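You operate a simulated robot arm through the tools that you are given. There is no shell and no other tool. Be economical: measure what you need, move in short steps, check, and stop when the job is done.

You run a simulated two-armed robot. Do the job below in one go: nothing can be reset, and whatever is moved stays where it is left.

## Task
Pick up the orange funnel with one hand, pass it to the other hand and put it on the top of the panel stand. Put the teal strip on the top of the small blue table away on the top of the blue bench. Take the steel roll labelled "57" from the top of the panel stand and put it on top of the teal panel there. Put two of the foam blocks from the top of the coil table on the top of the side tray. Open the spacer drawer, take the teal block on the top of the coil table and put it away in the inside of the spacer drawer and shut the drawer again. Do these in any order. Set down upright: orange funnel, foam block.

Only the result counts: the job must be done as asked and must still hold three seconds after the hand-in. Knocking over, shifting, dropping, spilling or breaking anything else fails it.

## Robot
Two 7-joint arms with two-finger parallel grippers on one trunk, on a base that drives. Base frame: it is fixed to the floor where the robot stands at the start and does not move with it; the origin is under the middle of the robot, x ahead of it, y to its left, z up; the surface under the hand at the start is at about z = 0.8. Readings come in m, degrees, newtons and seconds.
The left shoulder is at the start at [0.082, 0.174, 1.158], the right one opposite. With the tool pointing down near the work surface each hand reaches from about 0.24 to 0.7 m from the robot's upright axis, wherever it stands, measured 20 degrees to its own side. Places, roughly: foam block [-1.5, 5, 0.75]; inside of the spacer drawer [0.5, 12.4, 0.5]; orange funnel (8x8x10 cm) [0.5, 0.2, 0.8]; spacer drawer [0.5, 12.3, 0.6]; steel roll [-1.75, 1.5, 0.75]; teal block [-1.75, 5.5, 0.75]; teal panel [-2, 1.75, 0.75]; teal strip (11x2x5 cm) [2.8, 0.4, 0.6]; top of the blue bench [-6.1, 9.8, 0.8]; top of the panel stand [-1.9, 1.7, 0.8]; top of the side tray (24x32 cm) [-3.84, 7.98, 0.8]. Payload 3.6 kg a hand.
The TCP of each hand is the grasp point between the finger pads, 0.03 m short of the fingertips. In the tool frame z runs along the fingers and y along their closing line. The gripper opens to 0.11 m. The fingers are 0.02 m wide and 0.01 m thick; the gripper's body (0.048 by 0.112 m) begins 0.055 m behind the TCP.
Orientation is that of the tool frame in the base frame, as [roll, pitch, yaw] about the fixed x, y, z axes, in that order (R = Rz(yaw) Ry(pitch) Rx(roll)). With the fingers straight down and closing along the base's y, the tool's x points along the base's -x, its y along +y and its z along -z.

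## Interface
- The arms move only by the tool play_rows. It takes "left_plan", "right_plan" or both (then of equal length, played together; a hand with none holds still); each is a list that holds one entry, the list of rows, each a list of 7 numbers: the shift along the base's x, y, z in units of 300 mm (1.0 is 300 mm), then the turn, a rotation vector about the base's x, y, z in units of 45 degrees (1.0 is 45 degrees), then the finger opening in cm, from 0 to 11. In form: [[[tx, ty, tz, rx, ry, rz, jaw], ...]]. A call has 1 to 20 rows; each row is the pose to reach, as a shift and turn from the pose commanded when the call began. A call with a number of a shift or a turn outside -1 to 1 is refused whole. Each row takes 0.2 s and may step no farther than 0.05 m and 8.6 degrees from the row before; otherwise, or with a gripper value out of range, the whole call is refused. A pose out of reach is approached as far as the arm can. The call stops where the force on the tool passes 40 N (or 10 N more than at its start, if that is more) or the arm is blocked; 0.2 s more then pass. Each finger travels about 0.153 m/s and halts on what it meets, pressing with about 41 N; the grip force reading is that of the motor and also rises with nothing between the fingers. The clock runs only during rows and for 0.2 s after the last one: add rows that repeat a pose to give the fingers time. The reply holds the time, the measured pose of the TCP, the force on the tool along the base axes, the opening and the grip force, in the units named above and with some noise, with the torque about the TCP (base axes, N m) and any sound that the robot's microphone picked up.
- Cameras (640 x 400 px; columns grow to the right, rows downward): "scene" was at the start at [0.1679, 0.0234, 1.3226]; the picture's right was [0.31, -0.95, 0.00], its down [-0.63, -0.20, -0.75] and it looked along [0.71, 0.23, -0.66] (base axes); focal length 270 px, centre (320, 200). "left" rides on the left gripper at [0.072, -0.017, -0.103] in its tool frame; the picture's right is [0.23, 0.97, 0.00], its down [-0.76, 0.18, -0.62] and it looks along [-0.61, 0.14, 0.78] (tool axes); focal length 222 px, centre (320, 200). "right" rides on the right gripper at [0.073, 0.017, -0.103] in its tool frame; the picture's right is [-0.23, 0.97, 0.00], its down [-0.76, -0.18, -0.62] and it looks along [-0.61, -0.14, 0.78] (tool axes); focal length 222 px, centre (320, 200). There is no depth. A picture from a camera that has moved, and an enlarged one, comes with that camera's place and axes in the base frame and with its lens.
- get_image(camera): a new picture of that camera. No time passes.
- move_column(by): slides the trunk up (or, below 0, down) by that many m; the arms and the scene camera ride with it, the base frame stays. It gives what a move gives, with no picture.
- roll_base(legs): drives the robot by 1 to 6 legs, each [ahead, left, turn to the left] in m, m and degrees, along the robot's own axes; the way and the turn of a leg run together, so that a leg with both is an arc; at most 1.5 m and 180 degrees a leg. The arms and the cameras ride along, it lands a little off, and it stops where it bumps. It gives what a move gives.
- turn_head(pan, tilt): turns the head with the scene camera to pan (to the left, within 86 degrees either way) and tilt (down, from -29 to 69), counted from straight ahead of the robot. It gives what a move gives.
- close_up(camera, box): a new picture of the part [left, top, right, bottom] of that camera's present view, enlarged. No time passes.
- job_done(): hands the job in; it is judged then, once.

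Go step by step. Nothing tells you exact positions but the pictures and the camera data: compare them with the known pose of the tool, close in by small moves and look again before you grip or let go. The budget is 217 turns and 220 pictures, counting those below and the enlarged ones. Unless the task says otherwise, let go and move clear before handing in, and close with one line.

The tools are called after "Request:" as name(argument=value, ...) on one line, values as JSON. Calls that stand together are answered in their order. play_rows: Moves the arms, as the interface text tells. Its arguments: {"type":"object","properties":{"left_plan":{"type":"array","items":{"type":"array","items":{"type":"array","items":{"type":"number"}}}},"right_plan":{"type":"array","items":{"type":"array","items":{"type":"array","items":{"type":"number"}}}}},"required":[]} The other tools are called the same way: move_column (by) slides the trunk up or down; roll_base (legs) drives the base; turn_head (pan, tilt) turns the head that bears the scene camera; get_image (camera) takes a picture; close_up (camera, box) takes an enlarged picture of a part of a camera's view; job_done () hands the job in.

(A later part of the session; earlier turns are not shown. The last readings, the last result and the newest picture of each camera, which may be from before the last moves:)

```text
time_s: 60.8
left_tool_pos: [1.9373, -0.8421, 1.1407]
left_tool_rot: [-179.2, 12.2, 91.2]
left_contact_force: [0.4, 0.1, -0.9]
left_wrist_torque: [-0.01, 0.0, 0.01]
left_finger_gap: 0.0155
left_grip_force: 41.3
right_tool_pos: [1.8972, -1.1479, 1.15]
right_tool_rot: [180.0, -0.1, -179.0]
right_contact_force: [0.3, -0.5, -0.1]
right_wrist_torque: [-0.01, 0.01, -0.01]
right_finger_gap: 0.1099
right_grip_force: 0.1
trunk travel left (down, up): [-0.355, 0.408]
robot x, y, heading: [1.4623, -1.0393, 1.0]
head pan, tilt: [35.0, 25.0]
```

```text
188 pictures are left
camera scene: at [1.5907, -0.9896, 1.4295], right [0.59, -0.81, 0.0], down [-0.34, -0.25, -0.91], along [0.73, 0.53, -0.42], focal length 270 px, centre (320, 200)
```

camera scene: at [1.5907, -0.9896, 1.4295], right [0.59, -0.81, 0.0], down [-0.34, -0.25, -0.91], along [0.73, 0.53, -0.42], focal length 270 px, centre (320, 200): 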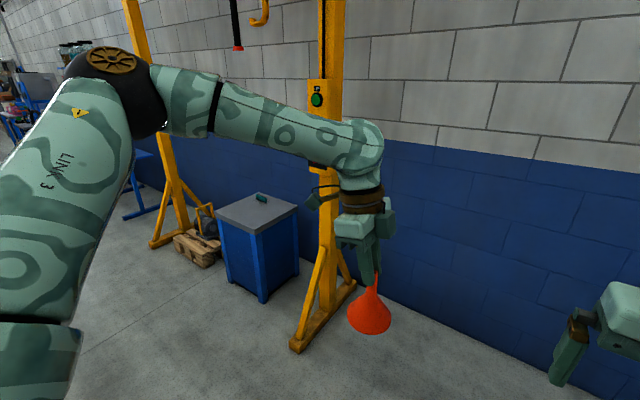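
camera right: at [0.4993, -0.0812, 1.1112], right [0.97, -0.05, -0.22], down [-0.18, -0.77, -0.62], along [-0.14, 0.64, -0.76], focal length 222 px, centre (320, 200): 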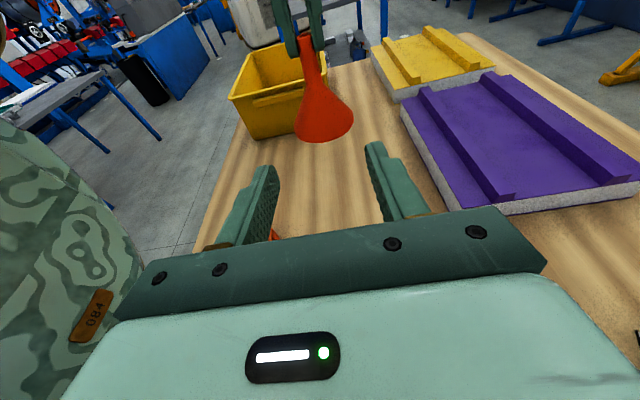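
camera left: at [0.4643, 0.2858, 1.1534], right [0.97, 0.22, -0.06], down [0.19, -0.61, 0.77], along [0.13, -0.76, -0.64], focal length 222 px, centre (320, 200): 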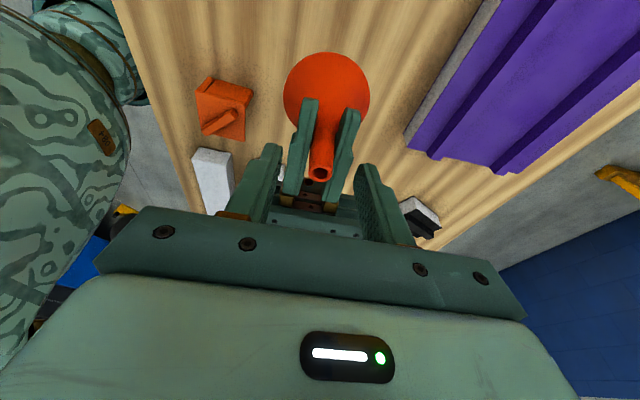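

The strip lies on the cabinet's far-left part, around (2.78, 0.40). I strafe left in front of the cabinet, staying outside the gantry.

Request:
roll_base(legs=[[0, 0, -1.0], [0, 0.85, 0], [0, 0.8, 0]])

Request:
turn_head(pan=-10, tilt=60)

Request:
get_image(camera="scene")

Request:
turn_head(pan=-10, tilt=25)

Request:
get_image(camera="scene")

```text
time_s: 69.6
left_tool_pos: [1.9441, 0.8123, 1.1409]
left_tool_rot: [-179.2, 12.2, 90.6]
left_contact_force: [0.5, 0.6, -0.9]
left_wrist_torque: [0.03, -0.01, 0.02]
left_finger_gap: 0.0159
left_grip_force: 41.0
right_tool_pos: [1.9007, 0.5053, 1.1511]
right_tool_rot: [179.9, -0.1, -179.6]
right_contact_force: [-0.3, 1.5, -0.2]
right_wrist_torque: [-0.03, 0.0, -0.01]
right_finger_gap: 0.11
right_grip_force: 0.0
trunk travel left (down, up): [-0.355, 0.408]
robot x, y, heading: [1.4641, 0.6155, 0.4]
head pan, tilt: [35.0, 25.0]
```

```text
time_s: 70.7
left_tool_pos: [1.9453, 0.8107, 1.1409]
left_tool_rot: [-179.2, 12.2, 90.6]
left_contact_force: [0.3, -0.1, -0.4]
left_wrist_torque: [0.01, -0.04, 0.04]
left_finger_gap: 0.0158
left_grip_force: 41.0
right_tool_pos: [1.9017, 0.5053, 1.1509]
right_tool_rot: [-179.9, -0.1, -179.6]
right_contact_force: [-0.1, 1.1, -0.2]
right_wrist_torque: [0.02, -0.02, 0.0]
right_finger_gap: 0.11
right_grip_force: 0.1
trunk travel left (down, up): [-0.355, 0.408]
robot x, y, heading: [1.4653, 0.6151, 0.6]
head pan, tilt: [-10.0, 60.0]
```

```text
187 pictures are left
camera scene: at [1.5873, 0.6024, 1.3795], right [-0.17, -0.99, 0.0], down [-0.85, 0.14, -0.5], along [0.49, -0.08, -0.87], focal length 270 px, centre (320, 200)
```

scene: 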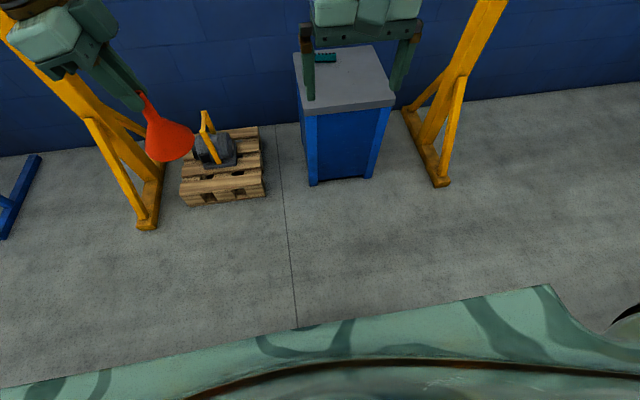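

```text
time_s: 71.7
left_tool_pos: [1.9448, 0.8112, 1.1405]
left_tool_rot: [-179.2, 12.3, 90.6]
left_contact_force: [-0.9, 0.2, 0.0]
left_wrist_torque: [0.02, 0.02, -0.02]
left_finger_gap: 0.0156
left_grip_force: 41.1
right_tool_pos: [1.9022, 0.5049, 1.1506]
right_tool_rot: [-180.0, -0.1, -179.6]
right_contact_force: [-0.7, -1.0, -0.2]
right_wrist_torque: [-0.01, 0.03, -0.04]
right_finger_gap: 0.1097
right_grip_force: 0.0
trunk travel left (down, up): [-0.355, 0.408]
robot x, y, heading: [1.4661, 0.6177, 0.3]
head pan, tilt: [-10.0, 25.0]
```

```text
186 pictures are left
camera scene: at [1.6124, 0.5981, 1.4294], right [-0.17, -0.99, 0.0], down [-0.42, 0.07, -0.91], along [0.89, -0.15, -0.42], focal length 270 px, centre (320, 200)
```

scene: 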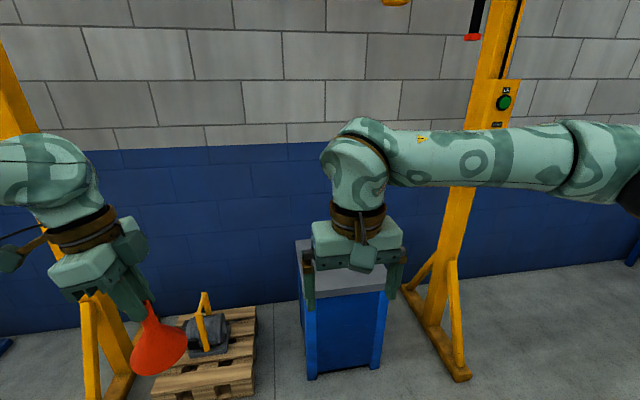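

The strip is at about (2.763, 0.386), the cabinet front at x≈2.44, and the base reaches about 0.22 m ahead. I lower the trunk and drive in to x≈2.15.

Request:
move_column(by=-0.28)

Request:
roll_base(legs=[[0.4, -0.04, -0.4], [0.27, 0, 0]])

Request:
turn_head(pan=-20, tilt=45)

Request:
get_image(camera="scene")

Request:
get_image(camera="right")

```text
time_s: 74.5
left_tool_pos: [1.9431, 0.8109, 0.8609]
left_tool_rot: [-179.2, 12.2, 90.5]
left_contact_force: [-0.2, 0.0, -1.0]
left_wrist_torque: [0.05, -0.02, -0.01]
left_finger_gap: 0.0155
left_grip_force: 40.5
right_tool_pos: [1.9013, 0.5048, 0.8701]
right_tool_rot: [-180.0, 0.0, -179.7]
right_contact_force: [0.7, 0.1, -0.4]
right_wrist_torque: [-0.03, -0.02, -0.01]
right_finger_gap: 0.1099
right_grip_force: 0.0
trunk travel left (down, up): [-0.075, 0.688]
robot x, y, heading: [1.467, 0.6156, 0.4]
head pan, tilt: [-10.0, 25.0]
```

```text
time_s: 78.5
left_tool_pos: [2.6157, 0.7676, 0.859]
left_tool_rot: [-179.2, 12.2, 89.9]
left_contact_force: [0.3, 0.6, -1.5]
left_wrist_torque: [0.02, 0.01, 0.01]
left_finger_gap: 0.0155
left_grip_force: 41.3
right_tool_pos: [2.5698, 0.4607, 0.8699]
right_tool_rot: [180.0, -0.1, 179.8]
right_contact_force: [1.1, -0.6, 0.4]
right_wrist_torque: [0.01, -0.01, -0.05]
right_finger_gap: 0.1099
right_grip_force: 0.1
trunk travel left (down, up): [-0.075, 0.688]
robot x, y, heading: [2.1358, 0.5795, -0.2]
head pan, tilt: [-10.0, 25.0]
```

```text
time_s: 79.4
left_tool_pos: [2.6136, 0.7666, 0.8602]
left_tool_rot: [-179.2, 12.3, 89.9]
left_contact_force: [0.3, -0.4, -0.6]
left_wrist_torque: [0.03, -0.03, 0.03]
left_finger_gap: 0.0156
left_grip_force: 40.9
right_tool_pos: [2.5694, 0.4616, 0.8701]
right_tool_rot: [-180.0, -0.1, 179.7]
right_contact_force: [0.0, -0.6, 0.2]
right_wrist_torque: [0.04, -0.02, 0.01]
right_finger_gap: 0.11
right_grip_force: 0.1
trunk travel left (down, up): [-0.075, 0.688]
robot x, y, heading: [2.1367, 0.5806, -0.4]
head pan, tilt: [-20.0, 45.0]
```

```text
185 pictures are left
camera scene: at [2.4091, 0.5454, 1.1067], right [-0.35, -0.94, 0.0], down [-0.66, 0.24, -0.71], along [0.66, -0.24, -0.71], focal length 270 px, centre (320, 200)
```

scene: 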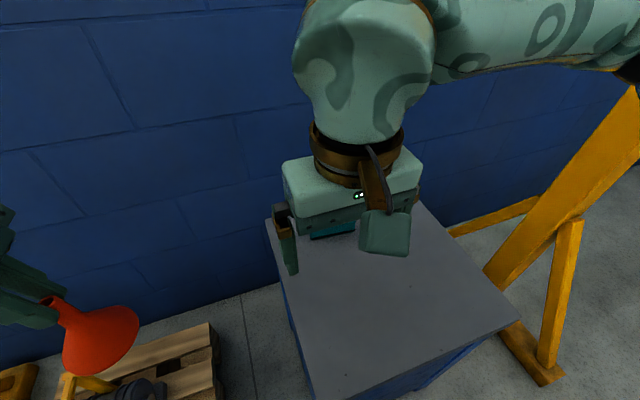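

```text
184 pictures are left
camera right: at [2.4968, 0.4797, 0.9737], right [0.23, 0.97, 0.0], down [0.76, -0.18, 0.62], along [0.61, -0.14, -0.78], focal length 222 px, centre (320, 200)
```

right: 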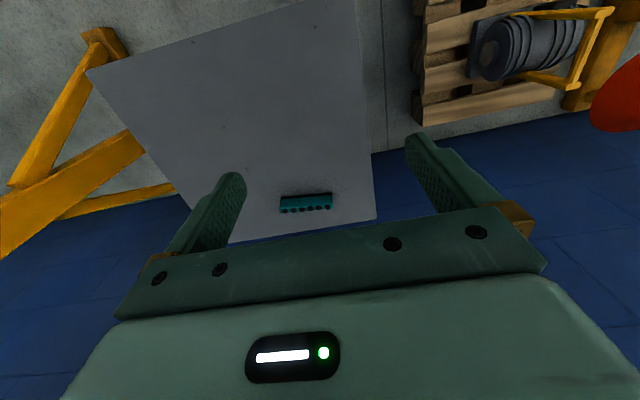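

Request:
close_up(camera="right", box=[256, 170, 368, 240])

Request:
play_rows(right_plan=[[[0.1, -0.05, 0, 0, 0, 0, 11], [0.2, -0.1, 0, 0, 0, 0, 11], [0.3, -0.16, 0, 0, 0, 0, 11], [0.4, -0.22, -0.05, 0, 0, 0, 11], [0.4, -0.22, -0.05, 0, 0, 0, 11]]])

Request:
get_image(camera="right")

Request:
get_image(camera="scene")

```text
5.71 times, centred on (312, 205) of right
camera zoom: at [2.4968, 0.4797, 0.9737], right [0.23, 0.97, 0.0], down [0.76, -0.18, 0.62], along [0.61, -0.14, -0.78], focal length 1269 px, centre (366, 171)
```

zoom: 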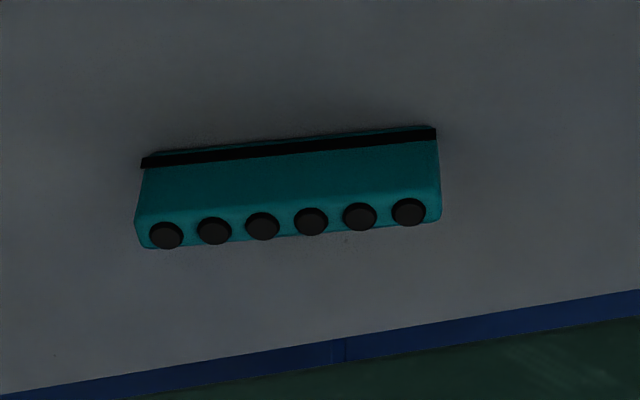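

```text
time_s: 80.6
left_tool_pos: [2.6148, 0.7673, 0.8607]
left_tool_rot: [-179.1, 12.2, 90.0]
left_contact_force: [-0.2, 0.2, -0.2]
left_wrist_torque: [0.0, -0.03, 0.02]
left_finger_gap: 0.0155
left_grip_force: 40.9
right_tool_pos: [2.6914, 0.3925, 0.8549]
right_tool_rot: [-180.0, -0.1, 179.8]
right_contact_force: [0.0, -0.2, 0.3]
right_wrist_torque: [-0.02, 0.01, -0.03]
right_finger_gap: 0.1099
right_grip_force: 0.0
trunk travel left (down, up): [-0.075, 0.688]
robot x, y, heading: [2.1354, 0.5746, -0.4]
head pan, tilt: [-20.0, 45.0]
```

```text
182 pictures are left
camera right: at [2.619, 0.4113, 0.9581], right [0.23, 0.97, 0.0], down [0.76, -0.18, 0.62], along [0.61, -0.14, -0.78], focal length 222 px, centre (320, 200)
```

right: 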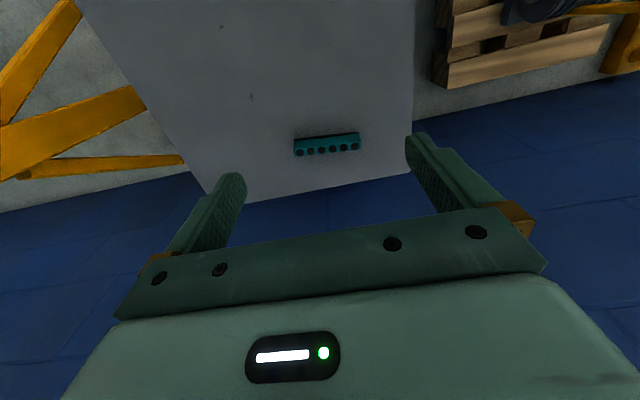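

```text
181 pictures are left
camera scene: at [2.4088, 0.5454, 1.1067], right [-0.35, -0.94, 0.0], down [-0.66, 0.24, -0.71], along [0.66, -0.24, -0.71], focal length 270 px, centre (320, 200)
```

scene: 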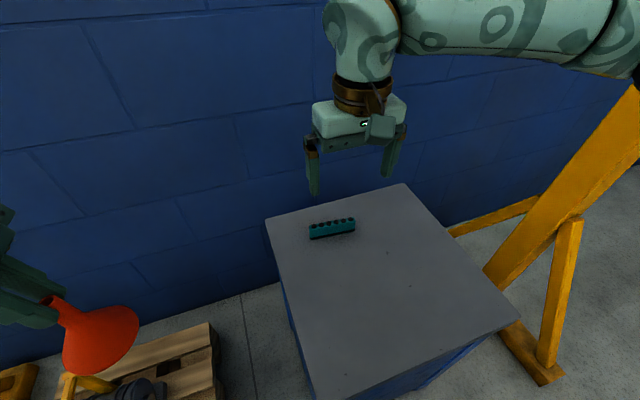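

The strip stands on edge (11 long along y, 2 thick, 5 tall) with its centre near (2.782, 0.386), turned about −5°. I rotate the right hand so it closes across its thickness.

Request:
play_rows(right_plan=[[[0.05, 0, 0, 0, 0, 0.157, 11], [0.1, 0, 0, 0, 0, 0.315, 10], [0.15, 0, 0, 0, 0, 0.472, 8], [0.2, -0.01, 0, 0, 0, 0.629, 7], [0.25, -0.02, 0, 0, 0, 0.787, 6], [0.303, -0.02, 0, 0, 0, 0.944, 6]]])

Request:
play_rows(right_plan=[[[0, 0, 0, 0, 0, 0.157, 6], [0, 0, -0.08, 0, 0, 0.315, 6], [0, 0, -0.16, 0, 0, 0.472, 6], [0, 0, -0.24, 0, 0, 0.629, 6], [0, 0, -0.32, 0, 0, 0.787, 6], [0, 0, -0.4, 0, 0, 0.944, 6], [0, 0, -0.4, 0, 0, 0.944, 6]]])

Request:
get_image(camera="right")

Request:
get_image(camera="scene")

```text
time_s: 82.0
left_tool_pos: [2.6126, 0.7655, 0.8628]
left_tool_rot: [-179.3, 12.1, 89.8]
left_contact_force: [-0.4, -0.2, -0.4]
left_wrist_torque: [0.06, -0.04, 0.01]
left_finger_gap: 0.0159
left_grip_force: 40.6
right_tool_pos: [2.6943, 0.3509, 0.8235]
right_tool_rot: [-175.0, 2.2, -153.4]
right_contact_force: [-1.3, -0.8, 0.3]
right_wrist_torque: [0.05, -0.05, 0.01]
right_finger_gap: 0.0599
right_grip_force: 0.0
right hand out of reach, approached as far as the arm can: row 3, 4, 5, 6
trunk travel left (down, up): [-0.075, 0.688]
robot x, y, heading: [2.1325, 0.5772, -0.4]
head pan, tilt: [-20.0, 45.0]
```

```text
time_s: 83.6
left_tool_pos: [2.6138, 0.7666, 0.8601]
left_tool_rot: [-179.3, 12.2, 89.8]
left_contact_force: [0.2, -0.3, -1.0]
left_wrist_torque: [0.02, -0.01, -0.04]
left_finger_gap: 0.0157
left_grip_force: 40.5
right_tool_pos: [2.6285, 0.3978, 0.6794]
right_tool_rot: [-174.8, 2.1, -111.0]
right_contact_force: [-0.6, 0.0, 1.3]
right_wrist_torque: [0.03, 0.01, 0.01]
right_finger_gap: 0.06
right_grip_force: 0.1
right hand out of reach, approached as far as the arm can: row 1, 2, 3, 4, 5, 6, 7
trunk travel left (down, up): [-0.075, 0.688]
robot x, y, heading: [2.1328, 0.581, -0.5]
head pan, tilt: [-20.0, 45.0]
```

```text
180 pictures are left
camera right: at [2.5773, 0.3363, 0.7769], right [-0.82, 0.56, -0.08], down [0.38, 0.65, 0.66], along [0.43, 0.52, -0.74], focal length 222 px, centre (320, 200)
```

right: 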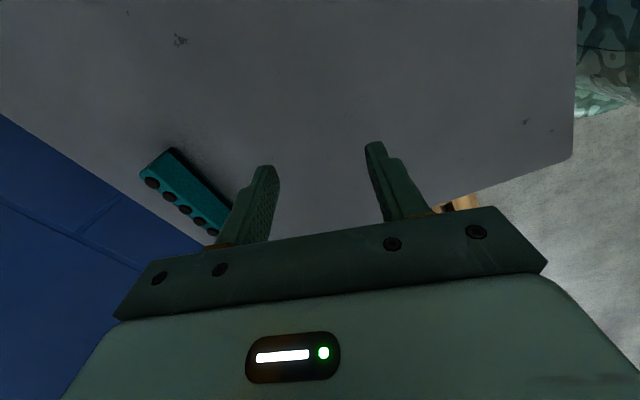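

```text
179 pictures are left
camera scene: at [2.4083, 0.5451, 1.1069], right [-0.35, -0.94, 0.0], down [-0.66, 0.24, -0.71], along [0.66, -0.24, -0.71], focal length 270 px, centre (320, 200)
```

scene: 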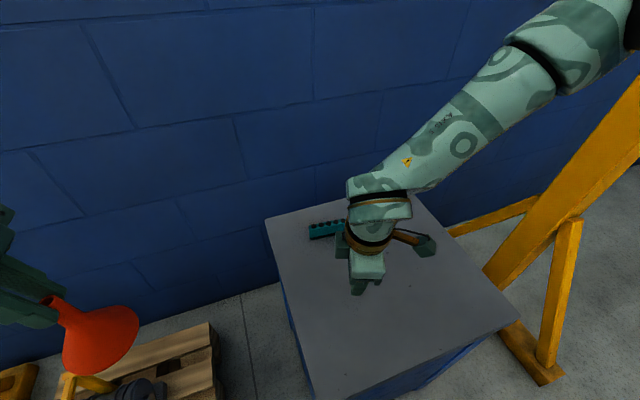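

The arm hit its limit while turning far out. I lift slightly and finish the turn nearer in, to see whether yaw or distance is the limit.

Request:
play_rows(right_plan=[[[-0.05, 0, 0.1, 0, 0, 0, 6], [-0.1, 0, 0.2, 0, 0, 0, 6], [-0.1, 0, 0.2, 0, 0, 0, 6]]])

Request:
play_rows(right_plan=[[[0, 0, 0, 0, 0, 0.15, 6], [0, 0, 0, 0, 0, 0.3, 6], [0, 0, 0, 0, 0, 0.36, 6], [0, 0, 0, 0, 0, 0.36, 6]]])

```text
time_s: 84.4
left_tool_pos: [2.6147, 0.7672, 0.859]
left_tool_rot: [-179.2, 12.2, 89.9]
left_contact_force: [0.2, 0.7, 0.2]
left_wrist_torque: [-0.04, 0.03, -0.01]
left_finger_gap: 0.0155
left_grip_force: 41.0
right_tool_pos: [2.5947, 0.399, 0.7311]
right_tool_rot: [-174.8, 2.2, -111.1]
right_contact_force: [-0.2, 0.4, -0.4]
right_wrist_torque: [0.03, 0.0, 0.0]
right_finger_gap: 0.0599
right_grip_force: 0.0
right hand out of reach, approached as far as the arm can: row 2
trunk travel left (down, up): [-0.075, 0.688]
robot x, y, heading: [2.1286, 0.5729, -0.6]
head pan, tilt: [-20.0, 45.0]
```

```text
time_s: 85.4
left_tool_pos: [2.6149, 0.7673, 0.8604]
left_tool_rot: [-179.2, 12.2, 89.8]
left_contact_force: [0.3, -0.3, -0.5]
left_wrist_torque: [0.01, -0.02, 0.03]
left_finger_gap: 0.0157
left_grip_force: 40.9
right_tool_pos: [2.5682, 0.4245, 0.7112]
right_tool_rot: [-174.8, 2.0, -94.8]
right_contact_force: [0.1, 0.5, -0.2]
right_wrist_torque: [-0.04, -0.01, -0.02]
right_finger_gap: 0.0598
right_grip_force: 0.0
right hand out of reach, approached as far as the arm can: row 1, 2, 3, 4
trunk travel left (down, up): [-0.075, 0.688]
robot x, y, heading: [2.1358, 0.5758, -0.3]
head pan, tilt: [-20.0, 45.0]
```

Turning that way winds the wrist up. I lift, unwind, and turn the opposite way.

Request:
play_rows(right_plan=[[[0, 0, 0.1, 0, 0, 0, 6], [0.02, -0.02, 0.2, 0, 0, -0.1, 6], [0.04, -0.04, 0.3, 0, 0, -0.25, 6], [0.06, -0.06, 0.4, 0, 0, -0.4, 6], [0.06, -0.08, 0.45, 0, 0, -0.55, 6], [0.06, -0.1, 0.45, 0, 0, -0.7, 6], [0.06, -0.12, 0.45, 0, 0, -0.85, 6], [0.06, -0.12, 0.45, 0, 0, -1, 6]]])

Request:
play_rows(right_plan=[[[0, 0, 0, 0, 0, -0.15, 6], [0, 0, 0, 0, 0, -0.3, 6], [0, 0, 0, 0, 0, -0.45, 6], [0, 0, 0, 0, 0, -0.6, 6], [0, 0, 0, 0, 0, -0.75, 6], [0, 0, 0, 0, 0, -0.9, 6], [0, 0, 0, 0, 0, -1, 6]]])

Request:
play_rows(right_plan=[[[0, 0, 0, 0, 0, -0.15, 6], [0, 0, 0, 0, 0, -0.3, 6], [0, 0, 0, 0, 0, -0.45, 6], [0, 0, 0, 0, 0, -0.6, 6], [0, 0, 0, 0, 0, -0.75, 6], [0, 0, 0, 0, 0, -0.9, 6], [0, 0, 0, 0, 0, -1, 6]]])

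Request:
play_rows(right_plan=[[[0, 0, 0, 0, 0, -0.15, 6], [0, 0, 0, 0, 0, -0.3, 6], [0, 0, 0, 0, 0, -0.45, 6], [0, 0, 0, 0, 0, -0.6, 6], [0, 0, 0, 0, 0, -0.75, 6], [0, 0, 0, 0, 0, -0.9, 6], [0, 0, 0, 0, 0, -1, 6]]])

```text
time_s: 87.2
left_tool_pos: [2.6138, 0.7672, 0.8602]
left_tool_rot: [-179.3, 12.1, 89.9]
left_contact_force: [-0.5, 0.4, -0.7]
left_wrist_torque: [0.01, 0.0, -0.02]
left_finger_gap: 0.0156
left_grip_force: 40.7
right_tool_pos: [2.5842, 0.3882, 0.8482]
right_tool_rot: [-175.0, 2.1, -139.8]
right_contact_force: [-0.1, 1.3, 0.6]
right_wrist_torque: [0.02, 0.02, -0.04]
right_finger_gap: 0.0598
right_grip_force: 0.1
right hand out of reach, approached as far as the arm can: row 1, 2, 3, 4, 5, 6, 7
trunk travel left (down, up): [-0.075, 0.688]
robot x, y, heading: [2.1298, 0.5775, -0.2]
head pan, tilt: [-20.0, 45.0]
```

```text
time_s: 88.8
left_tool_pos: [2.6141, 0.7663, 0.8592]
left_tool_rot: [-179.3, 12.2, 89.9]
left_contact_force: [-0.8, 0.4, 0.1]
left_wrist_torque: [0.0, -0.04, 0.04]
left_finger_gap: 0.0158
left_grip_force: 41.3
right_tool_pos: [2.5869, 0.3872, 0.8456]
right_tool_rot: [-175.0, 1.9, 175.1]
right_contact_force: [-1.1, -0.9, -0.3]
right_wrist_torque: [0.02, 0.0, 0.01]
right_finger_gap: 0.0601
right_grip_force: 0.0
trunk travel left (down, up): [-0.075, 0.688]
robot x, y, heading: [2.1369, 0.576, -0.3]
head pan, tilt: [-20.0, 45.0]
```

```text
time_s: 90.4
left_tool_pos: [2.6142, 0.7677, 0.8605]
left_tool_rot: [-179.2, 12.2, 89.9]
left_contact_force: [-0.4, 0.0, -1.2]
left_wrist_torque: [-0.03, 0.01, 0.0]
left_finger_gap: 0.0158
left_grip_force: 41.3
right_tool_pos: [2.5855, 0.3876, 0.8454]
right_tool_rot: [-174.9, 2.1, 130.0]
right_contact_force: [0.1, -0.6, 0.1]
right_wrist_torque: [-0.03, 0.0, 0.04]
right_finger_gap: 0.0602
right_grip_force: 0.1
trunk travel left (down, up): [-0.075, 0.688]
robot x, y, heading: [2.1323, 0.5764, -0.1]
head pan, tilt: [-20.0, 45.0]
```

```text
time_s: 92.0
left_tool_pos: [2.614, 0.7672, 0.8598]
left_tool_rot: [-179.2, 12.2, 89.9]
left_contact_force: [-0.6, 0.4, 0.8]
left_wrist_torque: [-0.01, 0.03, 0.01]
left_finger_gap: 0.0155
left_grip_force: 40.7
right_tool_pos: [2.5839, 0.3886, 0.8456]
right_tool_rot: [-175.0, 1.9, 85.1]
right_contact_force: [-0.3, 0.1, 0.1]
right_wrist_torque: [-0.04, -0.02, -0.01]
right_finger_gap: 0.06
right_grip_force: 0.0
trunk travel left (down, up): [-0.075, 0.688]
robot x, y, heading: [2.1311, 0.5794, -0.2]
head pan, tilt: [-20.0, 45.0]
```

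Full turn reached. I straighten the small tilt and move out over the strip.

Request:
play_rows(right_plan=[[[0.1, 0, 0, 0.016, -0.06, 0, 6], [0.22, 0, -0.06, 0.032, -0.114, 0, 6], [0.33, 0, -0.12, 0.032, -0.114, 0, 6], [0.44, 0, -0.2, 0.032, -0.114, 0, 6], [0.55, -0.005, -0.28, 0.032, -0.114, 0, 6], [0.66, -0.008, -0.36, 0.032, -0.114, 0, 6], [0.66, -0.008, -0.36, 0.032, -0.114, 0, 6]]])

Request:
get_image(camera="right")

Request:
get_image(camera="scene")

```text
time_s: 93.6
left_tool_pos: [2.6146, 0.7672, 0.8616]
left_tool_rot: [-179.3, 12.1, 89.9]
left_contact_force: [0.3, -0.8, -0.4]
left_wrist_torque: [0.02, -0.01, 0.01]
left_finger_gap: 0.0157
left_grip_force: 40.7
right_tool_pos: [2.7828, 0.3861, 0.738]
right_tool_rot: [-180.0, 0.2, 85.1]
right_contact_force: [0.2, 0.4, 0.4]
right_wrist_torque: [-0.01, 0.01, -0.01]
right_finger_gap: 0.0599
right_grip_force: 0.0
trunk travel left (down, up): [-0.075, 0.688]
robot x, y, heading: [2.133, 0.5766, -0.3]
head pan, tilt: [-20.0, 45.0]
```

```text
178 pictures are left
camera right: at [2.807, 0.4589, 0.8414], right [0.95, -0.31, 0.0], down [-0.24, -0.74, 0.63], along [-0.19, -0.59, -0.78], focal length 222 px, centre (320, 200)
```

right: 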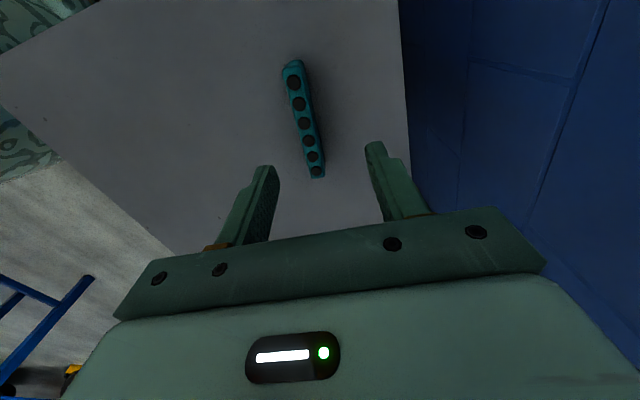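

```text
177 pictures are left
camera scene: at [2.4089, 0.5453, 1.1068], right [-0.35, -0.94, 0.0], down [-0.66, 0.24, -0.71], along [0.66, -0.24, -0.71], focal length 270 px, centre (320, 200)
```

scene: 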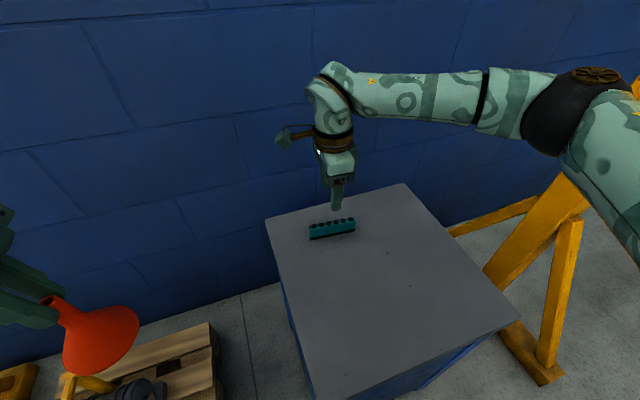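

The strip centre reads (2.775, 0.39). I descend with a small correction.

Request:
play_rows(right_plan=[[[-0.015, 0.005, -0.1, 0, 0, -0.04, 6], [-0.027, 0.01, -0.18, 0, 0, -0.04, 6], [-0.027, 0.01, -0.18, 0, 0, -0.04, 6]]])

Request:
get_image(camera="right")

Request:
close_up(camera="scene", box=[260, 150, 404, 240])

```text
time_s: 94.4
left_tool_pos: [2.6142, 0.767, 0.8599]
left_tool_rot: [-179.2, 12.3, 89.9]
left_contact_force: [0.5, -0.6, -0.3]
left_wrist_torque: [-0.01, -0.03, -0.03]
left_finger_gap: 0.0155
left_grip_force: 40.8
right_tool_pos: [2.7733, 0.3903, 0.6836]
right_tool_rot: [-179.9, 0.2, 83.3]
right_contact_force: [0.7, -0.2, 0.2]
right_wrist_torque: [0.01, 0.02, 0.0]
right_finger_gap: 0.06
right_grip_force: 0.1
trunk travel left (down, up): [-0.075, 0.688]
robot x, y, heading: [2.1346, 0.5768, -0.3]
head pan, tilt: [-20.0, 45.0]
```

```text
176 pictures are left
camera right: at [2.7991, 0.4611, 0.7862], right [0.94, -0.34, 0.0], down [-0.26, -0.73, 0.63], along [-0.21, -0.59, -0.78], focal length 222 px, centre (320, 200)
```

right: 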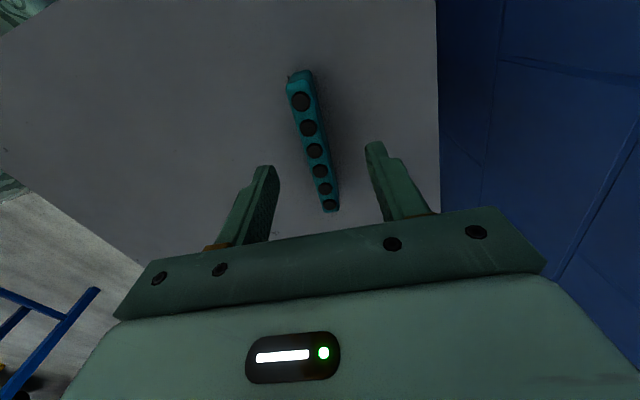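

```text
4.44 times, centred on (332, 195) of scene
camera zoom: at [2.409, 0.5454, 1.1067], right [-0.35, -0.94, 0.0], down [-0.66, 0.24, -0.71], along [0.66, -0.24, -0.71], focal length 1202 px, centre (267, 222)
```

zoom: 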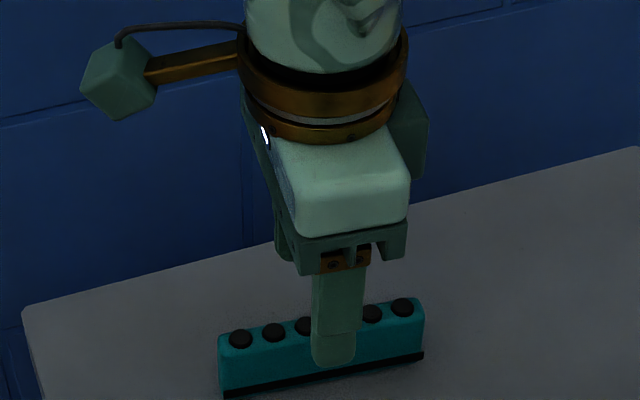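

Well centred. I go down and grip.

Request:
play_rows(right_plan=[[[0, 0.005, -0.08, 0, 0, 0, 6], [0, 0.01, -0.152, 0, 0, 0, 6], [0, 0.01, -0.152, 0, 0, 0, 4], [0, 0.01, -0.152, 0, 0, 0, 1], [0, 0.01, -0.152, 0, 0, 0, 1], [0, 0.01, -0.152, 0, 0, 0, 1]]])

Request:
play_rows(right_plan=[[[0, 0, 0.1, 0, 0, 0, 1], [0, 0, 0.25, 0, 0, 0, 1], [0, 0, 0.4, 0, 0, 0, 1], [-0.1, 0, 0.5, 0, 0, 0, 1], [-0.25, 0, 0.5, 0, 0, 0, 1], [-0.4, 0, 0.5, 0, 0, 0, 1]]])

Request:
get_image(camera="scene")

```text
time_s: 95.8
left_tool_pos: [2.6137, 0.7681, 0.8604]
left_tool_rot: [-179.2, 12.2, 89.9]
left_contact_force: [-0.3, 0.6, -0.4]
left_wrist_torque: [-0.02, 0.03, 0.0]
left_finger_gap: 0.0157
left_grip_force: 40.9
right_tool_pos: [2.7736, 0.3929, 0.6394]
right_tool_rot: [-179.9, 0.3, 83.2]
right_contact_force: [0.6, 0.5, 1.1]
right_wrist_torque: [0.09, -0.02, -0.01]
right_finger_gap: 0.0153
right_grip_force: 40.9
trunk travel left (down, up): [-0.075, 0.688]
robot x, y, heading: [2.1299, 0.5759, -0.2]
head pan, tilt: [-20.0, 45.0]
```

```text
time_s: 97.2
left_tool_pos: [2.6127, 0.7675, 0.8604]
left_tool_rot: [-179.2, 12.1, 90.0]
left_contact_force: [0.1, 0.8, -0.4]
left_wrist_torque: [0.01, -0.01, 0.0]
left_finger_gap: 0.0157
left_grip_force: 40.5
right_tool_pos: [2.6538, 0.3903, 0.7899]
right_tool_rot: [-179.8, 0.2, 83.3]
right_contact_force: [0.4, 0.0, -0.3]
right_wrist_torque: [0.02, -0.02, -0.01]
right_finger_gap: 0.0152
right_grip_force: 40.6
trunk travel left (down, up): [-0.075, 0.688]
robot x, y, heading: [2.1323, 0.5775, -0.4]
head pan, tilt: [-20.0, 45.0]
```

```text
174 pictures are left
camera scene: at [2.4088, 0.5453, 1.1068], right [-0.35, -0.94, 0.0], down [-0.66, 0.24, -0.71], along [0.66, -0.24, -0.71], focal length 270 px, centre (320, 200)
```

scene: 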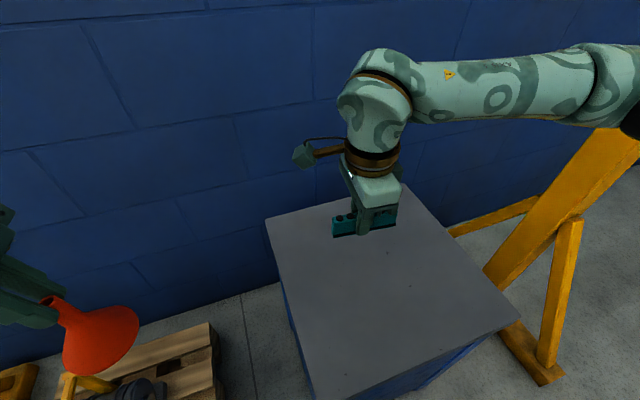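

Both items held. I back out, raise the trunk, and return along the known aisle to the area behind the table, then turn to face the panel stand's side.

Request:
roll_base(legs=[[-0.67, 0, 0.3]])

Request:
move_column(by=0.28)

Request:
roll_base(legs=[[0, -0.85, 0], [0, -0.8, 0], [-1.0, 0, 0], [-1.05, 0, 0], [0, 0, 90]])

Request:
turn_head(pan=30, tilt=20)

Request:
get_image(camera="scene")

```text
time_s: 100.8
left_tool_pos: [1.9506, 0.7709, 0.8606]
left_tool_rot: [-179.1, 12.1, 89.7]
left_contact_force: [-0.3, -0.3, -0.7]
left_wrist_torque: [-0.02, -0.04, 0.01]
left_finger_gap: 0.0153
left_grip_force: 41.3
right_tool_pos: [1.9911, 0.3928, 0.7897]
right_tool_rot: [-179.9, 0.2, 83.1]
right_contact_force: [-0.4, 0.3, -1.3]
right_wrist_torque: [0.04, -0.03, 0.02]
right_finger_gap: 0.0152
right_grip_force: 40.7
trunk travel left (down, up): [-0.075, 0.688]
robot x, y, heading: [1.4685, 0.5834, -0.6]
head pan, tilt: [-20.0, 45.0]
```

```text
time_s: 103.7
left_tool_pos: [1.9517, 0.7709, 1.1401]
left_tool_rot: [-179.2, 12.2, 89.7]
left_contact_force: [0.8, 0.8, -0.7]
left_wrist_torque: [-0.02, -0.02, -0.04]
left_finger_gap: 0.0157
left_grip_force: 40.4
right_tool_pos: [1.9918, 0.3922, 1.0693]
right_tool_rot: [-179.8, 0.2, 83.1]
right_contact_force: [-0.7, 0.5, -0.4]
right_wrist_torque: [0.0, -0.01, -0.02]
right_finger_gap: 0.0152
right_grip_force: 41.3
trunk travel left (down, up): [-0.355, 0.408]
robot x, y, heading: [1.468, 0.5836, -0.7]
head pan, tilt: [-20.0, 45.0]
```

```text
time_s: 125.5
left_tool_pos: [-0.7657, -0.4908, 1.1404]
left_tool_rot: [-179.3, 12.2, 177.5]
left_contact_force: [0.8, 0.1, -1.3]
left_wrist_torque: [-0.02, -0.01, 0.01]
left_finger_gap: 0.0156
left_grip_force: 40.8
right_tool_pos: [-0.3873, -0.4664, 1.0681]
right_tool_rot: [-179.8, 0.2, 170.8]
right_contact_force: [0.0, 0.1, -0.5]
right_wrist_torque: [0.01, -0.03, -0.01]
right_finger_gap: 0.0154
right_grip_force: 40.5
trunk travel left (down, up): [-0.355, 0.408]
robot x, y, heading: [-0.5991, -0.9813, 87.2]
head pan, tilt: [-20.0, 45.0]
```

```text
time_s: 126.6
left_tool_pos: [-0.7666, -0.4921, 1.1403]
left_tool_rot: [-179.2, 12.2, 177.5]
left_contact_force: [0.0, 0.4, -1.0]
left_wrist_torque: [0.0, 0.02, 0.0]
left_finger_gap: 0.0158
left_grip_force: 41.4
right_tool_pos: [-0.3864, -0.466, 1.0686]
right_tool_rot: [-179.9, 0.2, 170.9]
right_contact_force: [0.1, -0.1, -0.6]
right_wrist_torque: [0.02, 0.02, 0.02]
right_finger_gap: 0.0154
right_grip_force: 41.0
trunk travel left (down, up): [-0.355, 0.408]
robot x, y, heading: [-0.592, -0.9816, 87.2]
head pan, tilt: [30.0, 20.0]
```

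```text
173 pictures are left
camera scene: at [-0.638, -0.8412, 1.4375], right [0.89, 0.46, 0.0], down [0.16, -0.3, -0.94], along [-0.43, 0.83, -0.34], focal length 270 px, centre (320, 200)
```

scene: 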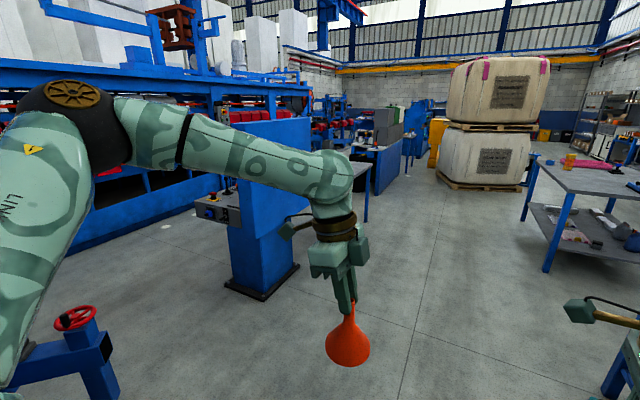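

The corridor ahead is free; the panel stand should be behind the blue pedestal on the left. I drive up the corridor and look left.

Request:
roll_base(legs=[[1.2, 0, 2.8], [1.0, 0, 0]])

Request:
turn_head(pan=70, tilt=25)

Request:
get_image(camera="scene")

```text
time_s: 137.4
left_tool_pos: [-0.8052, 1.6751, 1.1403]
left_tool_rot: [-179.2, 12.2, -177.7]
left_contact_force: [-0.5, 0.5, 0.2]
left_wrist_torque: [-0.01, 0.02, 0.01]
left_finger_gap: 0.0155
left_grip_force: 40.7
right_tool_pos: [-0.4307, 1.7331, 1.0687]
right_tool_rot: [-179.9, 0.2, 175.8]
right_contact_force: [-0.2, -0.8, 0.4]
right_wrist_torque: [0.01, -0.02, 0.03]
right_finger_gap: 0.015
right_grip_force: 41.2
trunk travel left (down, up): [-0.355, 0.408]
robot x, y, heading: [-0.5936, 1.2049, 92.1]
head pan, tilt: [30.0, 20.0]
```

```text
time_s: 138.5
left_tool_pos: [-0.8049, 1.6763, 1.1404]
left_tool_rot: [-179.2, 12.2, -177.6]
left_contact_force: [-0.5, 0.0, -1.1]
left_wrist_torque: [0.04, 0.01, -0.04]
left_finger_gap: 0.0156
left_grip_force: 40.5
right_tool_pos: [-0.4302, 1.732, 1.0691]
right_tool_rot: [-179.9, 0.2, 175.8]
right_contact_force: [0.1, 0.2, -0.4]
right_wrist_torque: [0.02, 0.02, -0.02]
right_finger_gap: 0.015
right_grip_force: 41.1
trunk travel left (down, up): [-0.355, 0.408]
robot x, y, heading: [-0.5897, 1.2032, 92.2]
head pan, tilt: [70.0, 25.0]
```

```text
172 pictures are left
camera scene: at [-0.6866, 1.2866, 1.4295], right [0.31, 0.95, 0.0], down [0.4, -0.13, -0.91], along [-0.86, 0.28, -0.42], focal length 270 px, centre (320, 200)
```

scene: 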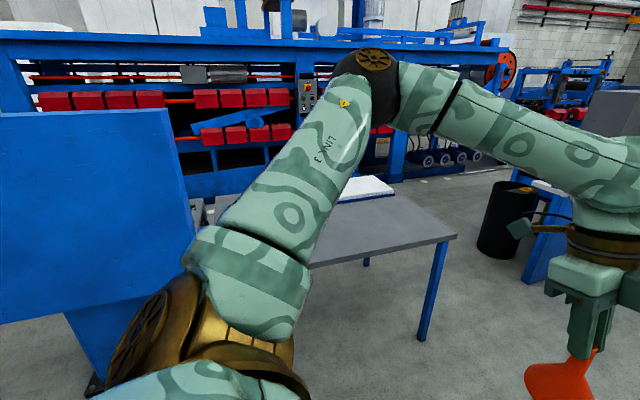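

The stand's near edge is at about x=−1.5. I turn to face it.

Request:
roll_base(legs=[[0, 0, 87.8], [0, -0.45, 0]])

Request:
turn_head(pan=0, tilt=32)

Request:
get_image(camera="scene")

Request:
get_image(camera="left")

```text
time_s: 144.9
left_tool_pos: [-1.0751, 1.4524, 1.1412]
left_tool_rot: [-179.2, 12.2, -90.1]
left_contact_force: [0.2, -0.2, -0.7]
left_wrist_torque: [-0.03, -0.01, 0.0]
left_finger_gap: 0.0158
left_grip_force: 41.2
right_tool_pos: [-1.1153, 1.8301, 1.0681]
right_tool_rot: [-180.0, 0.1, -96.7]
right_contact_force: [0.0, 0.5, -0.1]
right_wrist_torque: [-0.02, 0.0, 0.05]
right_finger_gap: 0.0147
right_grip_force: 41.0
trunk travel left (down, up): [-0.355, 0.408]
robot x, y, heading: [-0.5956, 1.6402, 179.6]
head pan, tilt: [70.0, 25.0]
```

```text
time_s: 146.3
left_tool_pos: [-1.0762, 1.4505, 1.1407]
left_tool_rot: [-179.1, 12.2, -90.2]
left_contact_force: [-0.7, -0.3, -0.5]
left_wrist_torque: [-0.02, 0.0, 0.01]
left_finger_gap: 0.0155
left_grip_force: 41.3
right_tool_pos: [-1.1157, 1.8281, 1.0688]
right_tool_rot: [-179.9, 0.3, -96.6]
right_contact_force: [-0.3, 0.0, -0.8]
right_wrist_torque: [0.0, 0.01, 0.02]
right_finger_gap: 0.0152
right_grip_force: 41.3
trunk travel left (down, up): [-0.355, 0.408]
robot x, y, heading: [-0.5895, 1.6415, 179.7]
head pan, tilt: [0.0, 32.0]
```

```text
171 pictures are left
camera scene: at [-0.7436, 1.6389, 1.4183], right [0.0, 1.0, 0.0], down [0.53, 0.0, -0.85], along [-0.85, 0.0, -0.53], focal length 270 px, centre (320, 200)
```

scene: 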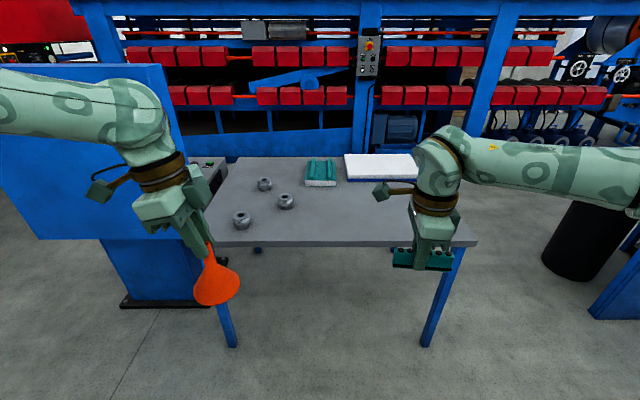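

```text
170 pictures are left
camera left: at [-1.0604, 1.3586, 1.2252], right [-0.97, -0.22, -0.06], down [-0.18, 0.61, 0.77], along [-0.13, 0.76, -0.64], focal length 222 px, centre (320, 200)
```

left: 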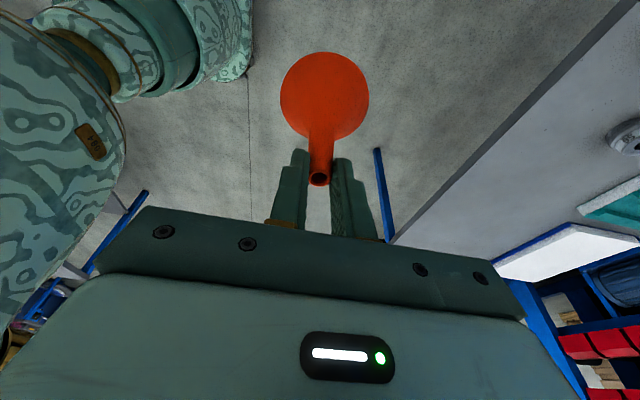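

The stand holds three steel rolls, the teal panel and a white panel. I zoom to read the labels.

Request:
close_up(camera="scene", box=[216, 150, 344, 230])

Request:
close_up(camera="left", box=[540, 80, 640, 250])

```text
5.00 times, centred on (280, 190) of scene
camera zoom: at [-0.7436, 1.6389, 1.4183], right [0.0, 1.0, 0.0], down [0.53, 0.0, -0.85], along [-0.85, 0.0, -0.53], focal length 1352 px, centre (520, 250)
```

zoom: 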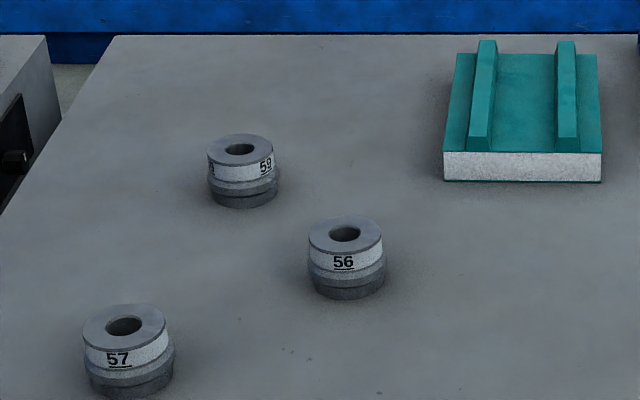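

```text
2.35 times, centred on (590, 165) of left
camera zoom: at [-1.0604, 1.3586, 1.2252], right [-0.97, -0.22, -0.06], down [-0.18, 0.61, 0.77], along [-0.13, 0.76, -0.64], focal length 523 px, centre (-315, 282)
```

zoom: 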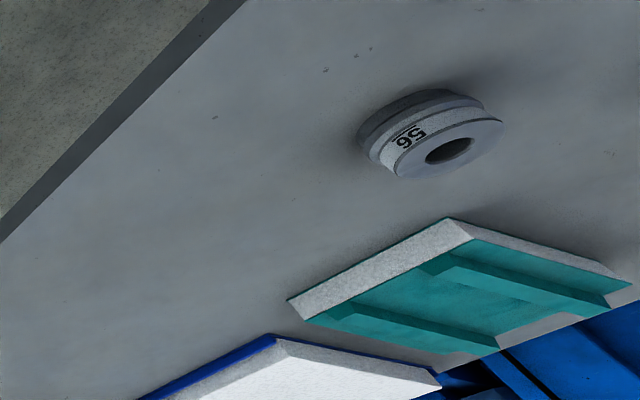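

Roll "57" is the near-left one, at about (−1.634, 1.32). The teal panel is deeper (x −1.96…−2.2), probably reachable only from the far side. First I come closer to set the funnel near (−1.62, 1.52).

Request:
roll_base(legs=[[0.53, 0.12, 0.3]])

Request:
move_column(by=-0.1)

Request:
turn_head(pan=5, tilt=48)

Request:
get_image(camera="scene")

Request:
get_image(camera="left")

```text
time_s: 149.5
left_tool_pos: [-1.6063, 1.3267, 1.1388]
left_tool_rot: [-179.2, 12.2, -89.5]
left_contact_force: [0.3, 1.1, -0.3]
left_wrist_torque: [-0.03, 0.02, -0.01]
left_finger_gap: 0.0158
left_grip_force: 41.1
right_tool_pos: [-1.6507, 1.7036, 1.0686]
right_tool_rot: [-179.9, 0.2, -96.1]
right_contact_force: [-1.0, -0.1, -0.5]
right_wrist_torque: [-0.01, -0.03, 0.01]
right_finger_gap: 0.0153
right_grip_force: 40.7
trunk travel left (down, up): [-0.355, 0.408]
robot x, y, heading: [-1.125, 1.5206, -179.8]
head pan, tilt: [0.0, 32.0]
```

```text
time_s: 150.8
left_tool_pos: [-1.6041, 1.3274, 1.0409]
left_tool_rot: [-179.3, 12.2, -89.5]
left_contact_force: [-0.9, 0.0, 0.7]
left_wrist_torque: [0.02, 0.04, -0.04]
left_finger_gap: 0.0156
left_grip_force: 40.6
right_tool_pos: [-1.6498, 1.7034, 0.9705]
right_tool_rot: [179.9, 0.1, -96.0]
right_contact_force: [-0.1, -0.4, -0.5]
right_wrist_torque: [-0.04, 0.03, 0.03]
right_finger_gap: 0.0151
right_grip_force: 40.9
trunk travel left (down, up): [-0.255, 0.508]
robot x, y, heading: [-1.1256, 1.5217, -179.9]
head pan, tilt: [0.0, 32.0]
```

```text
time_s: 151.6
left_tool_pos: [-1.6058, 1.3255, 1.0397]
left_tool_rot: [-179.2, 12.2, -89.4]
left_contact_force: [0.2, 0.4, -1.0]
left_wrist_torque: [0.01, -0.03, 0.02]
left_finger_gap: 0.0155
left_grip_force: 41.1
right_tool_pos: [-1.6496, 1.7035, 0.9679]
right_tool_rot: [-180.0, 0.2, -96.0]
right_contact_force: [0.5, 0.7, -0.9]
right_wrist_torque: [-0.02, 0.01, 0.0]
right_finger_gap: 0.0153
right_grip_force: 40.6
trunk travel left (down, up): [-0.255, 0.508]
robot x, y, heading: [-1.1274, 1.5209, -179.8]
head pan, tilt: [5.0, 48.0]
```

```text
167 pictures are left
camera scene: at [-1.3057, 1.511, 1.2927], right [-0.09, 1.0, 0.0], down [0.74, 0.07, -0.67], along [-0.67, -0.06, -0.74], focal length 270 px, centre (320, 200)
```

scene: 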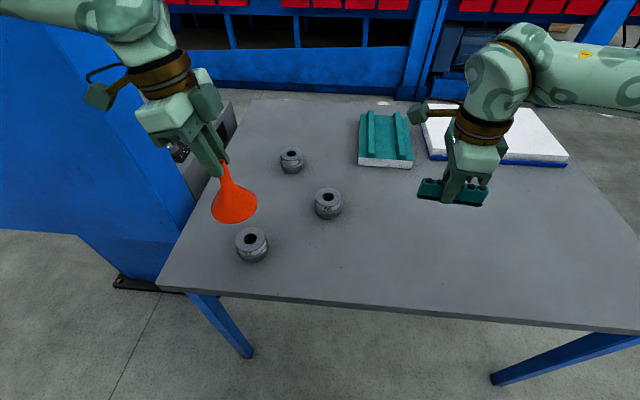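

```text
166 pictures are left
camera left: at [-1.5895, 1.234, 1.1251], right [-0.97, -0.23, -0.06], down [-0.19, 0.61, 0.77], along [-0.14, 0.76, -0.64], focal length 222 px, centre (320, 200)
```

left: 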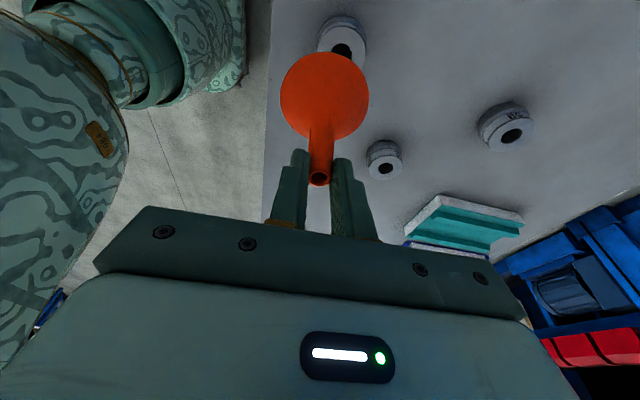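

I move the right hand aside and bring the left hand with the funnel over the free spot at (−1.62, 1.56).

Request:
play_rows(left_plan=[[[-0.01, 0.13, 0, 0, 0, 0, 0.5], [-0.02, 0.26, 0, 0, 0, 0, 0.5], [-0.03, 0.39, -0.05, 0, 0, 0, 0.5], [-0.047, 0.52, -0.12, 0, 0, 0, 0.5], [-0.047, 0.65, -0.2, 0, 0, 0, 0.5], [-0.047, 0.78, -0.28, 0, 0, 0, 0.5], [-0.047, 0.78, -0.38, 0, 0, 0, 0.5], [-0.047, 0.78, -0.45, 0, 0, 0, 0.5], [-0.047, 0.78, -0.45, 0, 0, 0, 0.5]]], right_plan=[[[0, 0.08, 0.1, 0, 0, 0, 1], [0, 0.16, 0.2, 0, 0, 0, 1], [0, 0.24, 0.25, 0, 0, 0, 1], [0, 0.27, 0.25, 0, 0, 0, 1], [0, 0.27, 0.25, 0, 0, 0, 1], [0, 0.27, 0.25, 0, 0, 0, 1], [0, 0.27, 0.25, 0, 0, 0, 1], [0, 0.27, 0.25, 0, 0, 0, 1], [0, 0.27, 0.25, 0, 0, 0, 1]]])

Request:
get_image(camera="scene")

Request:
get_image(camera="right")

```text
time_s: 153.6
left_tool_pos: [-1.5929, 1.4373, 1.0112]
left_tool_rot: [-179.2, 12.2, -89.5]
left_contact_force: [0.8, -0.1, 0.2]
left_wrist_torque: [0.01, 0.0, -0.03]
left_finger_gap: 0.0158
left_grip_force: 41.1
left hand out of reach, approached as far as the arm can: row 3, 4, 5, 6, 7, 8, 9
right_tool_pos: [-1.6492, 1.784, 1.0434]
right_tool_rot: [-179.9, 0.2, -96.0]
right_contact_force: [0.3, -0.6, -0.2]
right_wrist_torque: [-0.02, -0.02, 0.01]
right_finger_gap: 0.0153
right_grip_force: 40.8
trunk travel left (down, up): [-0.255, 0.508]
robot x, y, heading: [-1.1194, 1.5216, -179.6]
head pan, tilt: [5.0, 48.0]
```

```text
165 pictures are left
camera scene: at [-1.3058, 1.5111, 1.2926], right [-0.09, 1.0, 0.0], down [0.74, 0.07, -0.67], along [-0.67, -0.06, -0.74], focal length 270 px, centre (320, 200)
```

scene: 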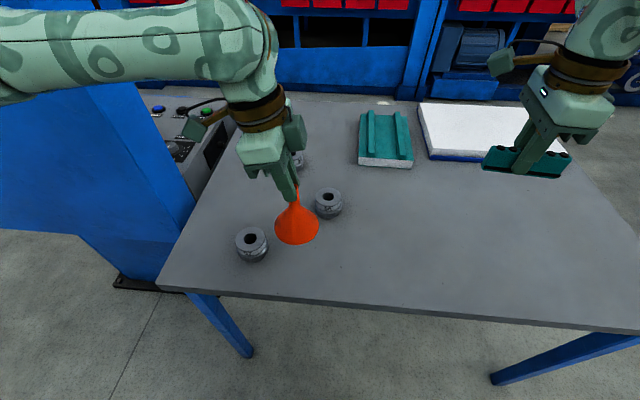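

```text
164 pictures are left
camera right: at [-1.6739, 1.715, 1.147], right [-0.94, 0.33, 0.0], down [0.26, 0.74, 0.63], along [0.21, 0.59, -0.78], focal length 222 px, centre (320, 200)
```

right: 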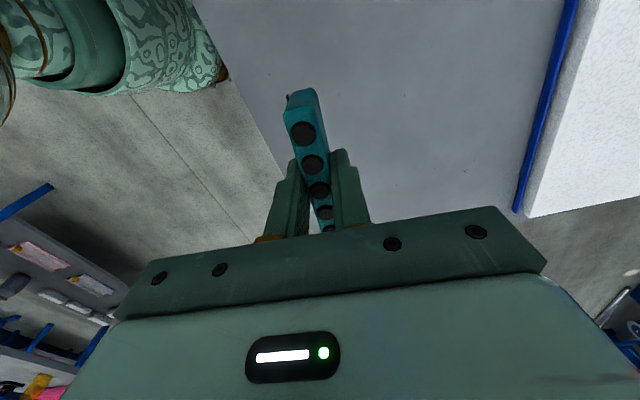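

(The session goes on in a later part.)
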